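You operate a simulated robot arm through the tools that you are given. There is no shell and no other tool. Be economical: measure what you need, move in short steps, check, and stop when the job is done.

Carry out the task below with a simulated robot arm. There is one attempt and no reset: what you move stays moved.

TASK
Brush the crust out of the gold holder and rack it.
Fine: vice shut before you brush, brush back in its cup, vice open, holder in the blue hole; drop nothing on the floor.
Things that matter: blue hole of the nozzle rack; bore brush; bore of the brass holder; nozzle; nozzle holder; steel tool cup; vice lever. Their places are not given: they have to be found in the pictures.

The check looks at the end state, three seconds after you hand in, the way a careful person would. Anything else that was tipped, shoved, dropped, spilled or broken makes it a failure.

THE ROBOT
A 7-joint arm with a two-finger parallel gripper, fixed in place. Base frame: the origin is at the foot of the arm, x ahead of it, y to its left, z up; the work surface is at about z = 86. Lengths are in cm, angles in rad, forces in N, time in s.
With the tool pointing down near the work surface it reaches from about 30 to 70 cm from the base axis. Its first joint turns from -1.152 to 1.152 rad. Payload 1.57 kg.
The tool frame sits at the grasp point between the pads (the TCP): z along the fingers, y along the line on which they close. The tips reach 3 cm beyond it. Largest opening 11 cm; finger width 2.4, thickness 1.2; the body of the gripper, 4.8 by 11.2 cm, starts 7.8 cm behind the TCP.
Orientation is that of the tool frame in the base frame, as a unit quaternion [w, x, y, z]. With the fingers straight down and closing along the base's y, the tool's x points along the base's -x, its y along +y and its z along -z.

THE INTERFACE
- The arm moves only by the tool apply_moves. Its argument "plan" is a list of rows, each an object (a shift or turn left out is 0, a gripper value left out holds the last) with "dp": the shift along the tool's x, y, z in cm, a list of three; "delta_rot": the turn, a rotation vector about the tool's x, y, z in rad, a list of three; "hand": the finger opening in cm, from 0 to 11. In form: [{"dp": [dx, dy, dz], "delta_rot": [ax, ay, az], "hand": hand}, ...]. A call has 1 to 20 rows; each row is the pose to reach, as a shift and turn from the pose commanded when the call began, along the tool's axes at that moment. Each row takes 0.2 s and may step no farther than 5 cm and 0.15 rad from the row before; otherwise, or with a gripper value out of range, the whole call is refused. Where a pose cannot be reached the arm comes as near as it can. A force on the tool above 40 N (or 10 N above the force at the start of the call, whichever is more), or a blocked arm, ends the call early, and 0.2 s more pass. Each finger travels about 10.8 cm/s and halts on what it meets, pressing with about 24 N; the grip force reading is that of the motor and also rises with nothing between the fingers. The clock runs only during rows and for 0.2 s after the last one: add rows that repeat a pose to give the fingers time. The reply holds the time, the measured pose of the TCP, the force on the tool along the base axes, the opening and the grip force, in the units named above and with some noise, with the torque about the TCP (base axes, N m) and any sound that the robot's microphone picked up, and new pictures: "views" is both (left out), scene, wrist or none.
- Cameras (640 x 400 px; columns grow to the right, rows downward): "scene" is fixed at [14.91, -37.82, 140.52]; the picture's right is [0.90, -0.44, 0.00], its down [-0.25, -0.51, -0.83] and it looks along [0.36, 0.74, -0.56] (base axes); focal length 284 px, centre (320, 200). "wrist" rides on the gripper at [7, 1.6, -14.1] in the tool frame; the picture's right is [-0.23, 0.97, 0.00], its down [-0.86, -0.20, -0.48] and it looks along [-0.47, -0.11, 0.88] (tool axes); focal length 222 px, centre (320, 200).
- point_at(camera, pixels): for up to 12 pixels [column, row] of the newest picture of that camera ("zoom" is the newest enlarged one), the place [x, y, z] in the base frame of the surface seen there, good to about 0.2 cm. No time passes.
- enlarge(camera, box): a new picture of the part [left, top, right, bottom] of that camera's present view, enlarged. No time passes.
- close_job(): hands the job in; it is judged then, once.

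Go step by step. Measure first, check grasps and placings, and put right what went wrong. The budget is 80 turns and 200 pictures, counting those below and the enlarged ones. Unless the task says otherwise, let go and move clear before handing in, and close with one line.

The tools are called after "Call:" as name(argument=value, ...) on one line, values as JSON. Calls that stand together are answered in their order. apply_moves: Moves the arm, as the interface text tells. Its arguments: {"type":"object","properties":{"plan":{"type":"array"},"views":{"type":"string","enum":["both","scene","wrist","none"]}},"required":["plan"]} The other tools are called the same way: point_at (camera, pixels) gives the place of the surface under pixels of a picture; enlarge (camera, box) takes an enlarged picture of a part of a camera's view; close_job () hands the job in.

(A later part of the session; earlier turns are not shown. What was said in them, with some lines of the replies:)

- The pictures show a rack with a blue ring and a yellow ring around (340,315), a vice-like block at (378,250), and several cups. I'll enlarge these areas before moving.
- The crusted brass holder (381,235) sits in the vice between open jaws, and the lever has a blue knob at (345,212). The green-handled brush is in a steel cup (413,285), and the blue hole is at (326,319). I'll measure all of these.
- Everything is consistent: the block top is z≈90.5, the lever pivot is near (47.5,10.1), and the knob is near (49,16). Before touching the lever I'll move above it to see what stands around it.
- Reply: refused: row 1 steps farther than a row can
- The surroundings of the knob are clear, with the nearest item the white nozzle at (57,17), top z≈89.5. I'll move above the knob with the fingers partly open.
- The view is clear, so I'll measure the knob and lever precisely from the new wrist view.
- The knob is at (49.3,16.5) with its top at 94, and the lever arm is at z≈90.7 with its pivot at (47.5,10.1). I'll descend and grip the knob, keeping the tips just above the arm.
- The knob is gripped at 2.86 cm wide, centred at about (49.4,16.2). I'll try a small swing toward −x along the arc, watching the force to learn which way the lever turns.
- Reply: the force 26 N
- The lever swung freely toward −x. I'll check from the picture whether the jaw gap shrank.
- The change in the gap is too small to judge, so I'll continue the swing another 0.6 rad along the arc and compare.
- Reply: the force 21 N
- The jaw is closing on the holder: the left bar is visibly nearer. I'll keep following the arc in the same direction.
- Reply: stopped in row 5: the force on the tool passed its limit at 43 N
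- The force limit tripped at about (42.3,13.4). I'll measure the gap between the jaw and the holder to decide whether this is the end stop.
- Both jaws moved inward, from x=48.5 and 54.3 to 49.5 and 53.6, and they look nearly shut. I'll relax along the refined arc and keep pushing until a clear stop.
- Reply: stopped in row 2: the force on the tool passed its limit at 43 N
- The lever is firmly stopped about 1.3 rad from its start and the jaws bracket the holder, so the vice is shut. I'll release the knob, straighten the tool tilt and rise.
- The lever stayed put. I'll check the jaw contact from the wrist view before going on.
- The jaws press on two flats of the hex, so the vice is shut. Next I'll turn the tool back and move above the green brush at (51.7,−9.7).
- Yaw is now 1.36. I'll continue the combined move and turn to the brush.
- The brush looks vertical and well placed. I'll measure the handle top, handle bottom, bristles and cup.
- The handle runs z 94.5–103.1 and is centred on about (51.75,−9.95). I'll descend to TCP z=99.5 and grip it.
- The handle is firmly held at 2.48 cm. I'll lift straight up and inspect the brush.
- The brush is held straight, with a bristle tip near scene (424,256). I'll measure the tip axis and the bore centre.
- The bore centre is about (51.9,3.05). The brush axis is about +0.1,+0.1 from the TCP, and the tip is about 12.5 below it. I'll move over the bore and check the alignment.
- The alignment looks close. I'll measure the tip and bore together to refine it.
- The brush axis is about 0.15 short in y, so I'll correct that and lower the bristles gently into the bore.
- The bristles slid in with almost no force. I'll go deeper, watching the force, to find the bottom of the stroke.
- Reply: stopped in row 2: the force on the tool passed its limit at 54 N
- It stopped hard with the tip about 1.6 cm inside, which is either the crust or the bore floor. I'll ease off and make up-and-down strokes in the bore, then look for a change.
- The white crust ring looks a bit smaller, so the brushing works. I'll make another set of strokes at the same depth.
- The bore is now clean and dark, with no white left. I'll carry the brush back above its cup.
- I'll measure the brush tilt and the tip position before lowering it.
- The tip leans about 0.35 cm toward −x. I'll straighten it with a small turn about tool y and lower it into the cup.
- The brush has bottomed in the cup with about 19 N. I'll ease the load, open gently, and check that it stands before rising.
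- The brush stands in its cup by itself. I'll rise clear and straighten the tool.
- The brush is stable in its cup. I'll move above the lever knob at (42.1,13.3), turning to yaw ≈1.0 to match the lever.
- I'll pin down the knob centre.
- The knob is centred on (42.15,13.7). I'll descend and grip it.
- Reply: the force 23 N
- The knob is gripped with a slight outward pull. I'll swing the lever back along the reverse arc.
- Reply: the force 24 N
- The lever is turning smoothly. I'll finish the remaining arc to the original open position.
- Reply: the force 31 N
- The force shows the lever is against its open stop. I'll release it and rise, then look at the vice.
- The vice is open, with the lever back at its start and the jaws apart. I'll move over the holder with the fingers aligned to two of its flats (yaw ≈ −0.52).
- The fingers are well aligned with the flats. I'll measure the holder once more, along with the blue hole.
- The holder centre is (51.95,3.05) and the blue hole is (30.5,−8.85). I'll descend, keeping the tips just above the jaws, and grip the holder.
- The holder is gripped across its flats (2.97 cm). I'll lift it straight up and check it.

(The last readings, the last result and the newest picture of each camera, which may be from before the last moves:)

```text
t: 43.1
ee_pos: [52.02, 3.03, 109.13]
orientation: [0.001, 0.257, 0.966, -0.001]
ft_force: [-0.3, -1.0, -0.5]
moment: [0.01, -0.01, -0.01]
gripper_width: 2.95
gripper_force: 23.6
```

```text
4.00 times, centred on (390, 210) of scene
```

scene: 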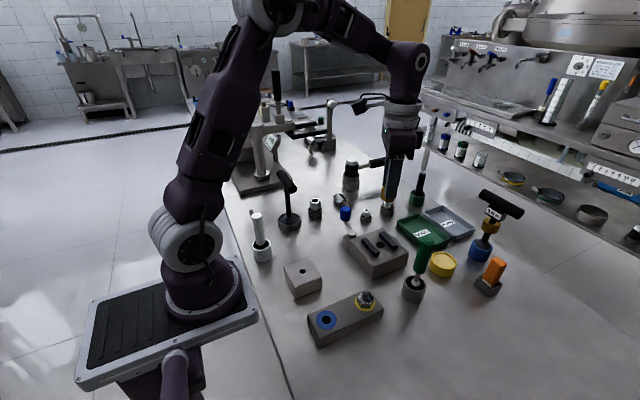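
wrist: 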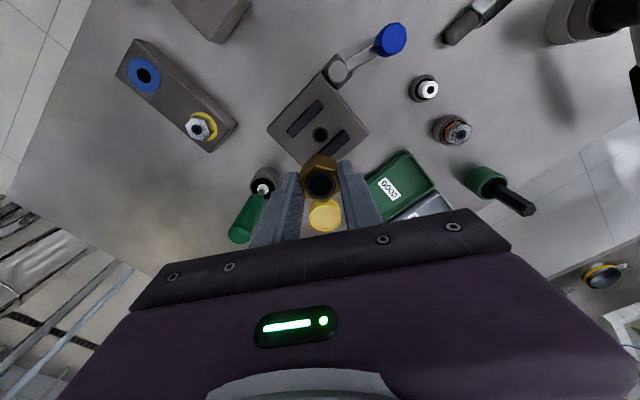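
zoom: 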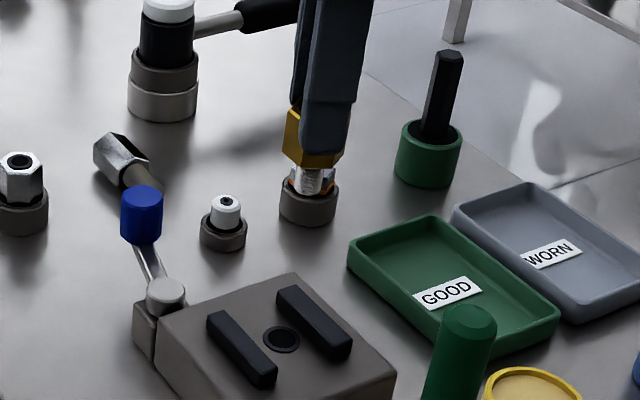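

The holder hangs straight with its threaded stub free. I'll carry it above the blue hole.

Call:
apply_moves(plan=[{"dp": [2.1, -3.5, 0], "hand": 2}, {"dp": [4.2, -7.0, 0]}, {"dp": [6.35, -10.5, 0.5]}, {"dp": [8.5, -14.0, 1.5]}, {"dp": [10.6, -17.5, 3]}, {"dp": [12.7, -21.05, 5]}, {"dp": [12.7, -21.05, 6]}, {"dp": [12.7, -21.05, 6]}])

Call:
enlarge(camera="scene", box=[270, 230, 400, 350])

Call:
enlarge(camera="wrist", box=[260, 90, 380, 210])

```text
t: 44.9
ee_pos: [30.38, -8.74, 103.02]
orientation: [0.001, 0.258, 0.966, -0.001]
ft_force: [0.0, -0.8, -1.3]
moment: [0.03, 0.01, 0.0]
gripper_width: 2.95
gripper_force: 24.2
```

scene: 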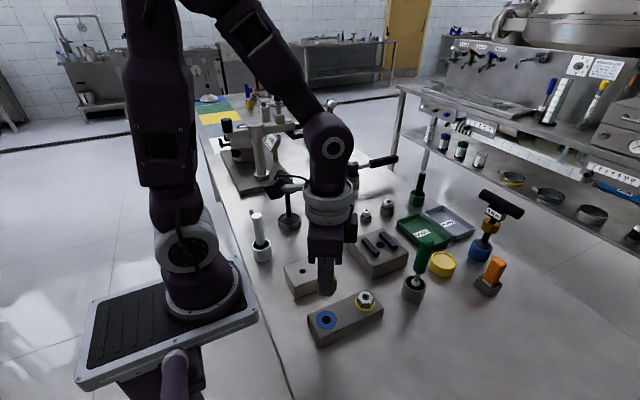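
wrist: 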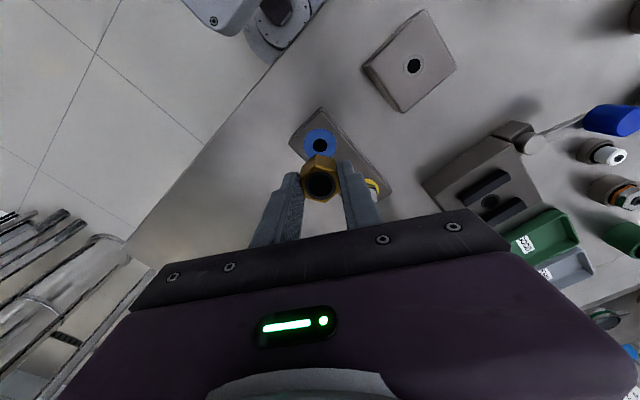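

```text
3.33 times, centred on (335, 290) of scene
```

zoom: 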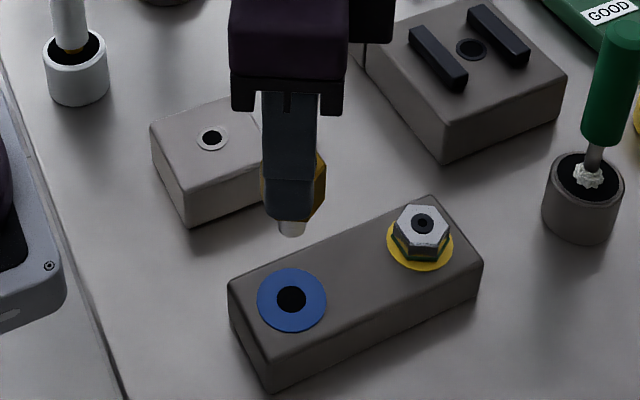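

```text
3.33 times, centred on (320, 150) of wrist
```

zoom: 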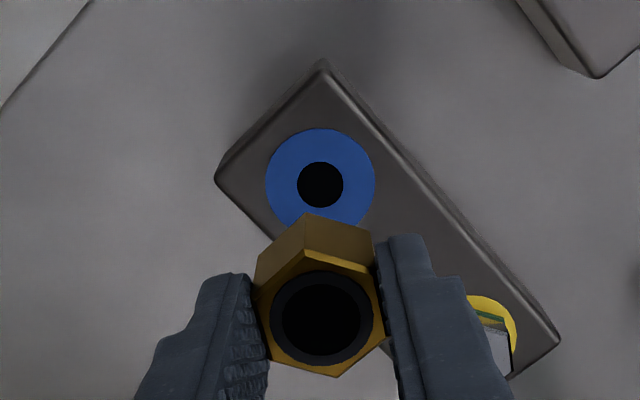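

I'll measure the hole edges and the stub precisely from both cameras.

Call:
point_at(camera="wrist", pixels=[[312.3, 145.3], [328, 145], [320, 137.8], [320, 153], [305, 144.6], [335.5, 144.6], [320, 130], [317, 183], [310, 172], [333, 168]])

Call:
point_at(camera="scene", pixels=[[317.0, 320], [332, 319.5], [326.3, 314.8], [326.3, 324.5], [318, 321], [335.5, 318], [326, 296.5], [327, 299], [323.8, 298], [329.8, 298.5], [327, 293]])

Call:
enlarge(camera="scene", box=[306, 270, 350, 335])

```text
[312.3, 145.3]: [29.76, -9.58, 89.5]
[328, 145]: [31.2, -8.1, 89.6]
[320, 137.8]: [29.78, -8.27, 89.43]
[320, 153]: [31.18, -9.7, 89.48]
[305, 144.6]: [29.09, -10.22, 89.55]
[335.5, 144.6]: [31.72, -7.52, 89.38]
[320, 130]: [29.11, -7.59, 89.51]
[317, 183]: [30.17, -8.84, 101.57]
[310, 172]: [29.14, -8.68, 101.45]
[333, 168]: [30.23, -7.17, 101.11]
```

```text
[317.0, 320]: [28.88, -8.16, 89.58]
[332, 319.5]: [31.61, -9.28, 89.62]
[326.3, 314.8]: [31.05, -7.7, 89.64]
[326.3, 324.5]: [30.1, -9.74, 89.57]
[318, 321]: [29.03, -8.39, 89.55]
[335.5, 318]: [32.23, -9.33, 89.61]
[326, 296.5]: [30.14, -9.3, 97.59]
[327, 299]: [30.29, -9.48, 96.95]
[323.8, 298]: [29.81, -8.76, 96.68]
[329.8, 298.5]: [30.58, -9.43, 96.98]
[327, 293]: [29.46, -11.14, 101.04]
```

```text
6.15 times, centred on (328, 302) of scene
```

zoom: 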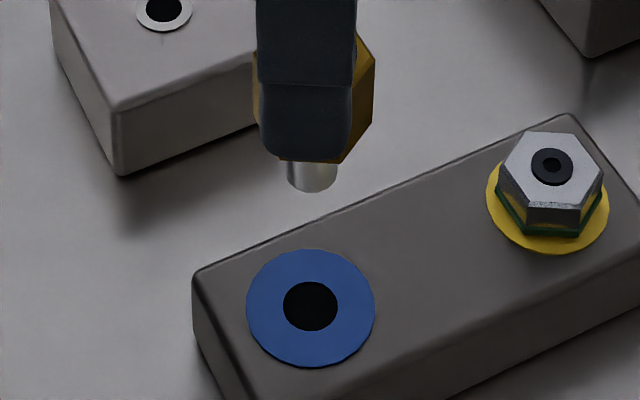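

The holder centre sits about (0.05,−0.1) from the hole centre (30.48,−8.87). I'll correct for that and descend to just above the hole.

Call:
apply_moves(plan=[{"dp": [-0.09, -0.06, 2], "hand": 2}, {"dp": [-0.09, -0.06, 4]}, {"dp": [-0.09, -0.06, 5.8]}, {"dp": [-0.09, -0.06, 6.3]}, {"dp": [-0.09, -0.06, 6.3]}])

Call:
enlarge(camera="scene", box=[306, 290, 350, 335])

Call:
enlarge(camera="wrist", box=[280, 110, 360, 210])

```text
t: 46.1
ee_pos: [30.42, -9.06, 96.87]
orientation: [0.0, 0.258, 0.966, -0.001]
ft_force: [1.4, -0.4, -1.1]
moment: [-0.03, -0.02, -0.02]
gripper_width: 2.95
gripper_force: 24.1
```

scene: 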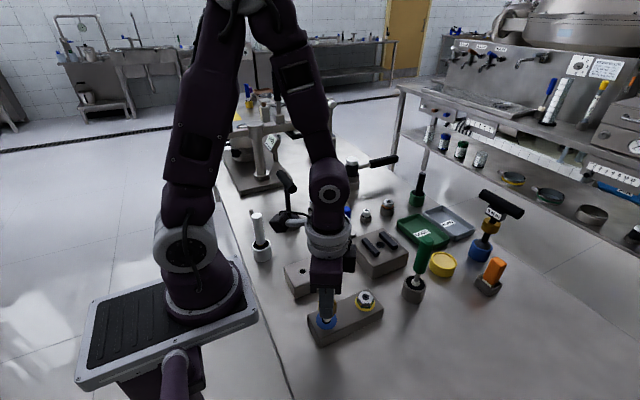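
wrist: 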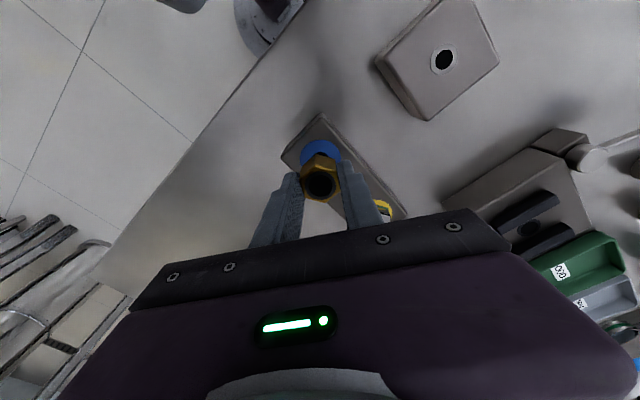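

```text
8.89 times, centred on (328, 312) of scene
```

zoom: 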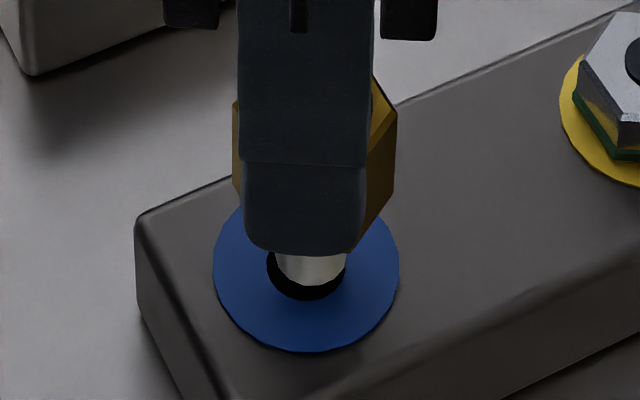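

```text
4.00 times, centred on (320, 160) of wrist
```

zoom: 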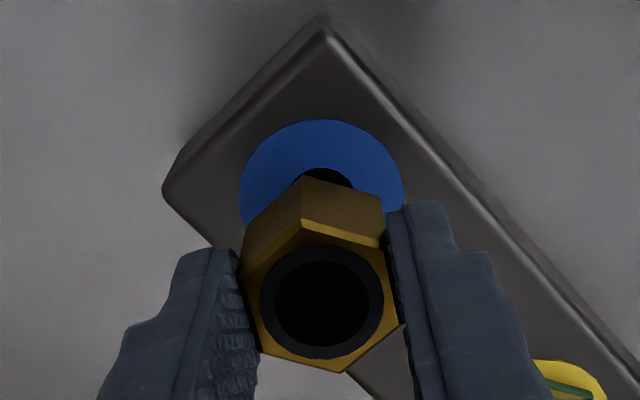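

The stub looks slightly toward the camera relative to the hole, and the y reading of −9.06 agrees. I'll re-read the pose and check the stub.

Call:
apply_moves(plan=[{"dp": [0, 0, 0], "hand": 2}], views="none")

Call:
point_at(camera="scene", pixels=[[327, 320.3], [327, 319], [324.3, 319], [329.8, 319.5], [326.5, 324.5], [317, 319], [336, 319], [326.5, 328]])

Call:
point_at(camera="wrist", pixels=[[301, 156], [339.5, 157], [320.5, 141], [313, 157], [320.5, 150], [310, 149], [330, 149]])

```text
t: 46.5
ee_pos: [30.43, -9.03, 97.0]
orientation: [0.001, 0.258, 0.966, -0.001]
ft_force: [-0.1, -0.2, -1.6]
moment: [-0.01, 0.01, -0.03]
gripper_width: 2.97
gripper_force: 24.0
```

```text
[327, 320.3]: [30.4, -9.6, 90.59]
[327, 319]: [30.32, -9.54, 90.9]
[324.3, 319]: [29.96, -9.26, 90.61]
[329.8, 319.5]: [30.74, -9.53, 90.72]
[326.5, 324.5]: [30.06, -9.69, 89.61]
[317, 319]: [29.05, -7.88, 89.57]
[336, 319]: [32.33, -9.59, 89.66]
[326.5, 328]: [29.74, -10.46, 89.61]
```

```text
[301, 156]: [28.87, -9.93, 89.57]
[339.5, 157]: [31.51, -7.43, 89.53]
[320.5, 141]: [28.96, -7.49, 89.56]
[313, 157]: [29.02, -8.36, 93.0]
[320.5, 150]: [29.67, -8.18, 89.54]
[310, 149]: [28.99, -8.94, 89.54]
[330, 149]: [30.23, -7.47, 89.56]
```

The stub is about 0.17 short in y, so I'll shift +y and lower slowly.

Call:
apply_moves(plan=[{"dp": [0.09, 0.15, 0], "hand": 2}, {"dp": [0.09, 0.15, 0.4]}, {"dp": [0.09, 0.15, 0.8]}, {"dp": [0.09, 0.15, 1.1]}, {"dp": [0.09, 0.15, 1.3]}, {"dp": [0.09, 0.15, 1.5]}])

Call:
enlarge(camera="scene", box=[306, 290, 350, 335])

```text
t: 47.9
ee_pos: [30.4, -8.91, 95.42]
orientation: [0.001, 0.259, 0.966, -0.001]
ft_force: [-15.4, -22.3, -1.5]
moment: [-0.83, 0.38, -0.08]
gripper_width: 2.97
gripper_force: 23.3
```

scene: 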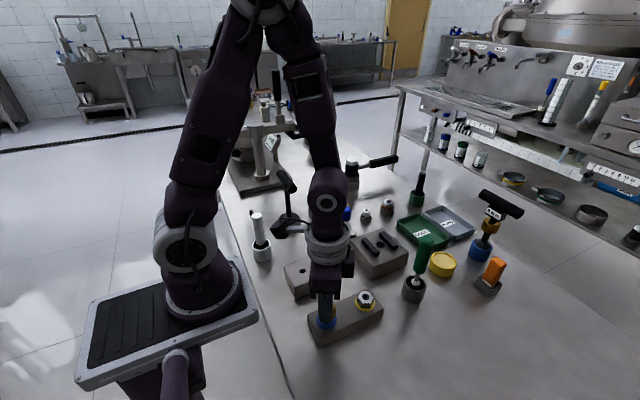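
wrist: 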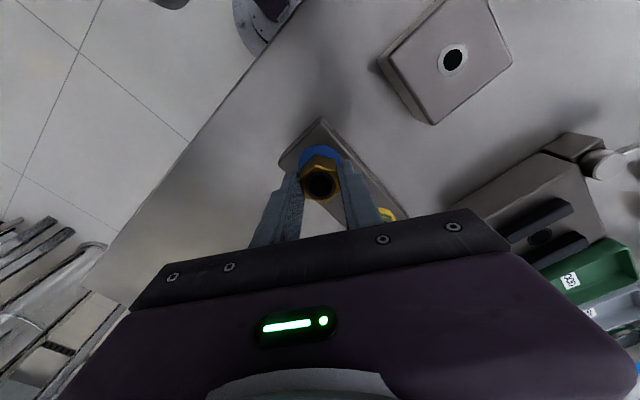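

```text
8.89 times, centred on (328, 312) of scene
```

zoom: 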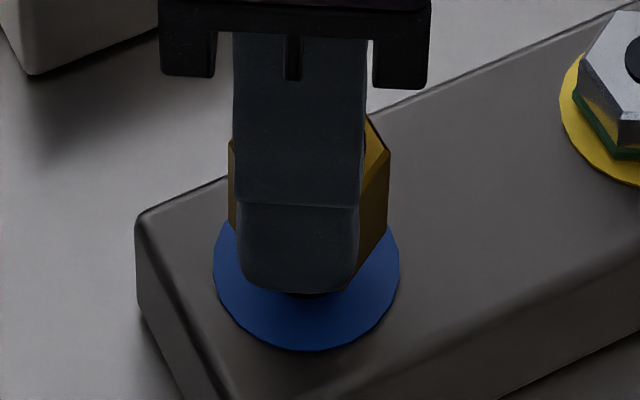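

The stub is in the hole, with a sideways load of (−15,−22) N. I'll relieve that by shifting back along tool y and continue down gently to seat it.

Call:
apply_moves(plan=[{"dp": [0, -0.1, 0], "hand": 2}, {"dp": [0, -0.16, 0.2]}, {"dp": [0, -0.16, 0.5]}, {"dp": [0, -0.16, 0.8]}, {"dp": [0, -0.16, 1.0]}, {"dp": [0, -0.16, 1.15]}])

Call:
enlarge(camera="scene", box=[306, 290, 350, 335])

```text
t: 49.3
ee_pos: [30.33, -8.97, 94.31]
orientation: [0.001, 0.259, 0.966, -0.001]
ft_force: [-4.5, 5.2, -1.1]
moment: [0.42, 0.24, -0.01]
gripper_width: 2.95
gripper_force: 24.1
```

scene: 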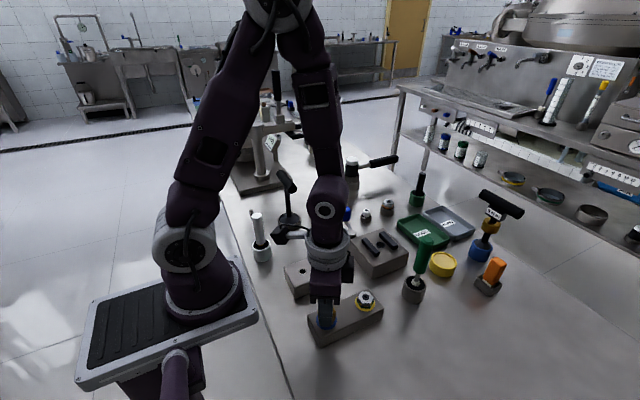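
wrist: 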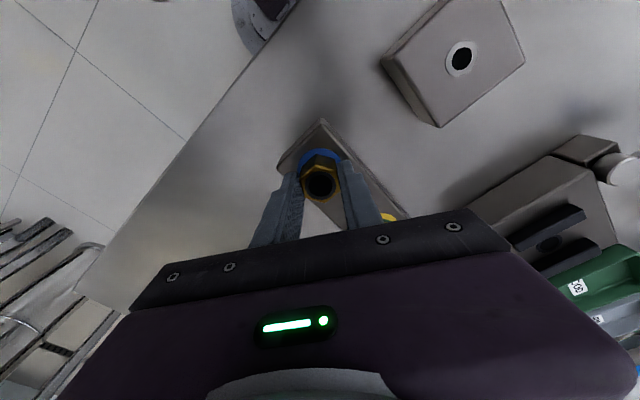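

```text
8.89 times, centred on (328, 312) of scene
```

zoom: 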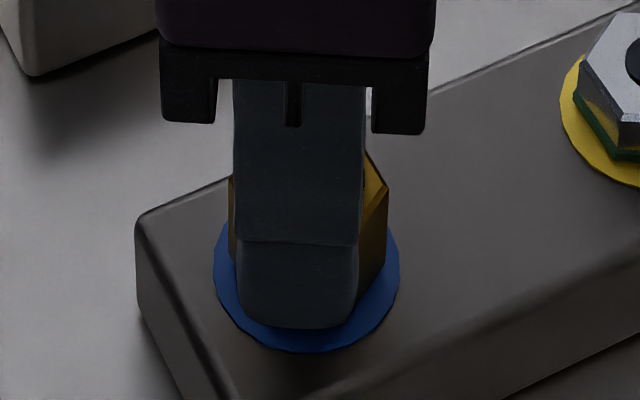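

It is nearly seated with low forces. I'll lower the last few millimetres until contact, shifting −x slightly.

Call:
apply_moves(plan=[{"dp": [0, 0.03, 0.1], "hand": 2}, {"dp": [0, 0.03, 0.2]}, {"dp": [0, 0.03, 0.3]}, {"dp": [0, 0.03, 0.4]}], views="none")

```text
t: 50.3
ee_pos: [30.44, -8.94, 93.9]
orientation: [0.001, 0.258, 0.966, -0.002]
ft_force: [-1.9, 2.9, 17.6]
moment: [0.18, -0.02, -0.05]
gripper_width: 2.97
gripper_force: 24.1
```

An upward force of 17.6 N shows the hex is seated. I'll open and rise clear.

Call:
apply_moves(plan=[{"dp": [0, 0, -0.15], "hand": 2}, {"dp": [0, 0, -0.15], "hand": 4}, {"dp": [0, 0, -0.15], "hand": 6}, {"dp": [0, 0, -0.15], "hand": 6}, {"dp": [0, 0, -4], "hand": 6}, {"dp": [0, 0, -8]}, {"dp": [0, 0, -12]}, {"dp": [0, 0, -16]}, {"dp": [0, 0, -16]}])

Call:
enlarge(camera="scene", box=[296, 280, 390, 350])

Call:
enlarge(camera="scene", box=[330, 190, 458, 310])

```text
t: 52.3
ee_pos: [30.26, -8.85, 109.82]
orientation: [0.001, 0.259, 0.966, -0.001]
ft_force: [-0.5, -0.3, 0.3]
moment: [-0.02, 0.01, 0.02]
gripper_width: 5.99
gripper_force: 0.1
```

scene: 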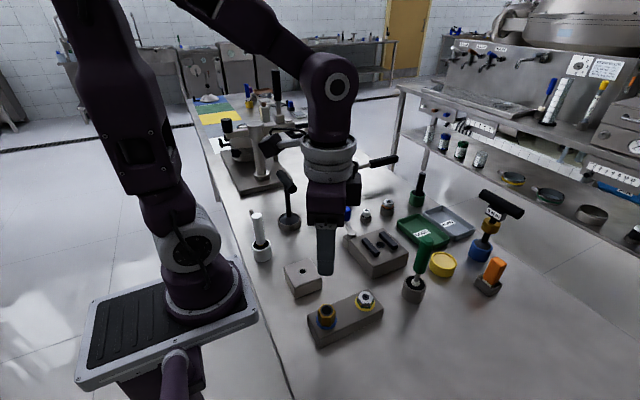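
wrist: 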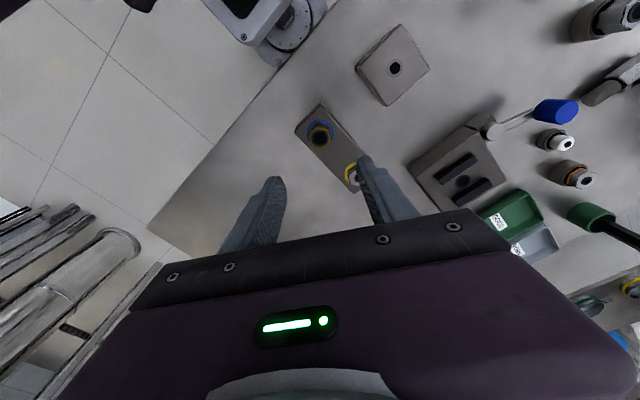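

```text
5.71 times, centred on (343, 315) of scene
```

zoom: 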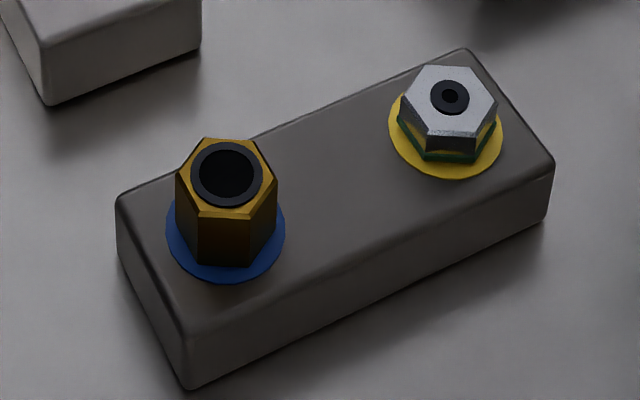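

```text
3.33 times, centred on (394, 250) of scene
```

zoom: 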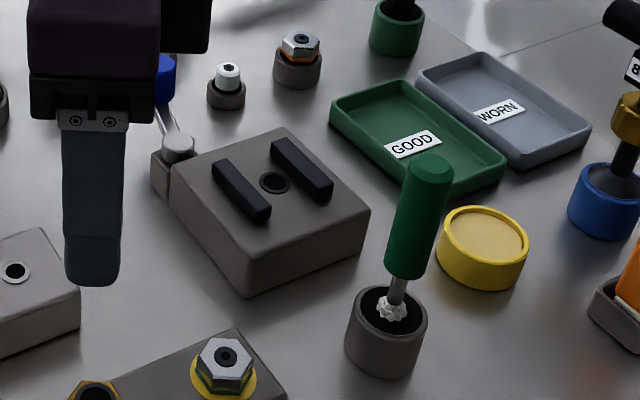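

The holder sits flush and upright in the blue hole with a clean bore. The brush stands in its cup, the vice is open, and nothing else was disturbed, so I'm handing in.

Call:
close_job()

```text
The job is handed in.
```

I brushed the crust out of the gold holder with the vice shut, put the brush back in its cup, opened the vice, and seated the holder in the blue hole; nothing was dropped or knocked over.
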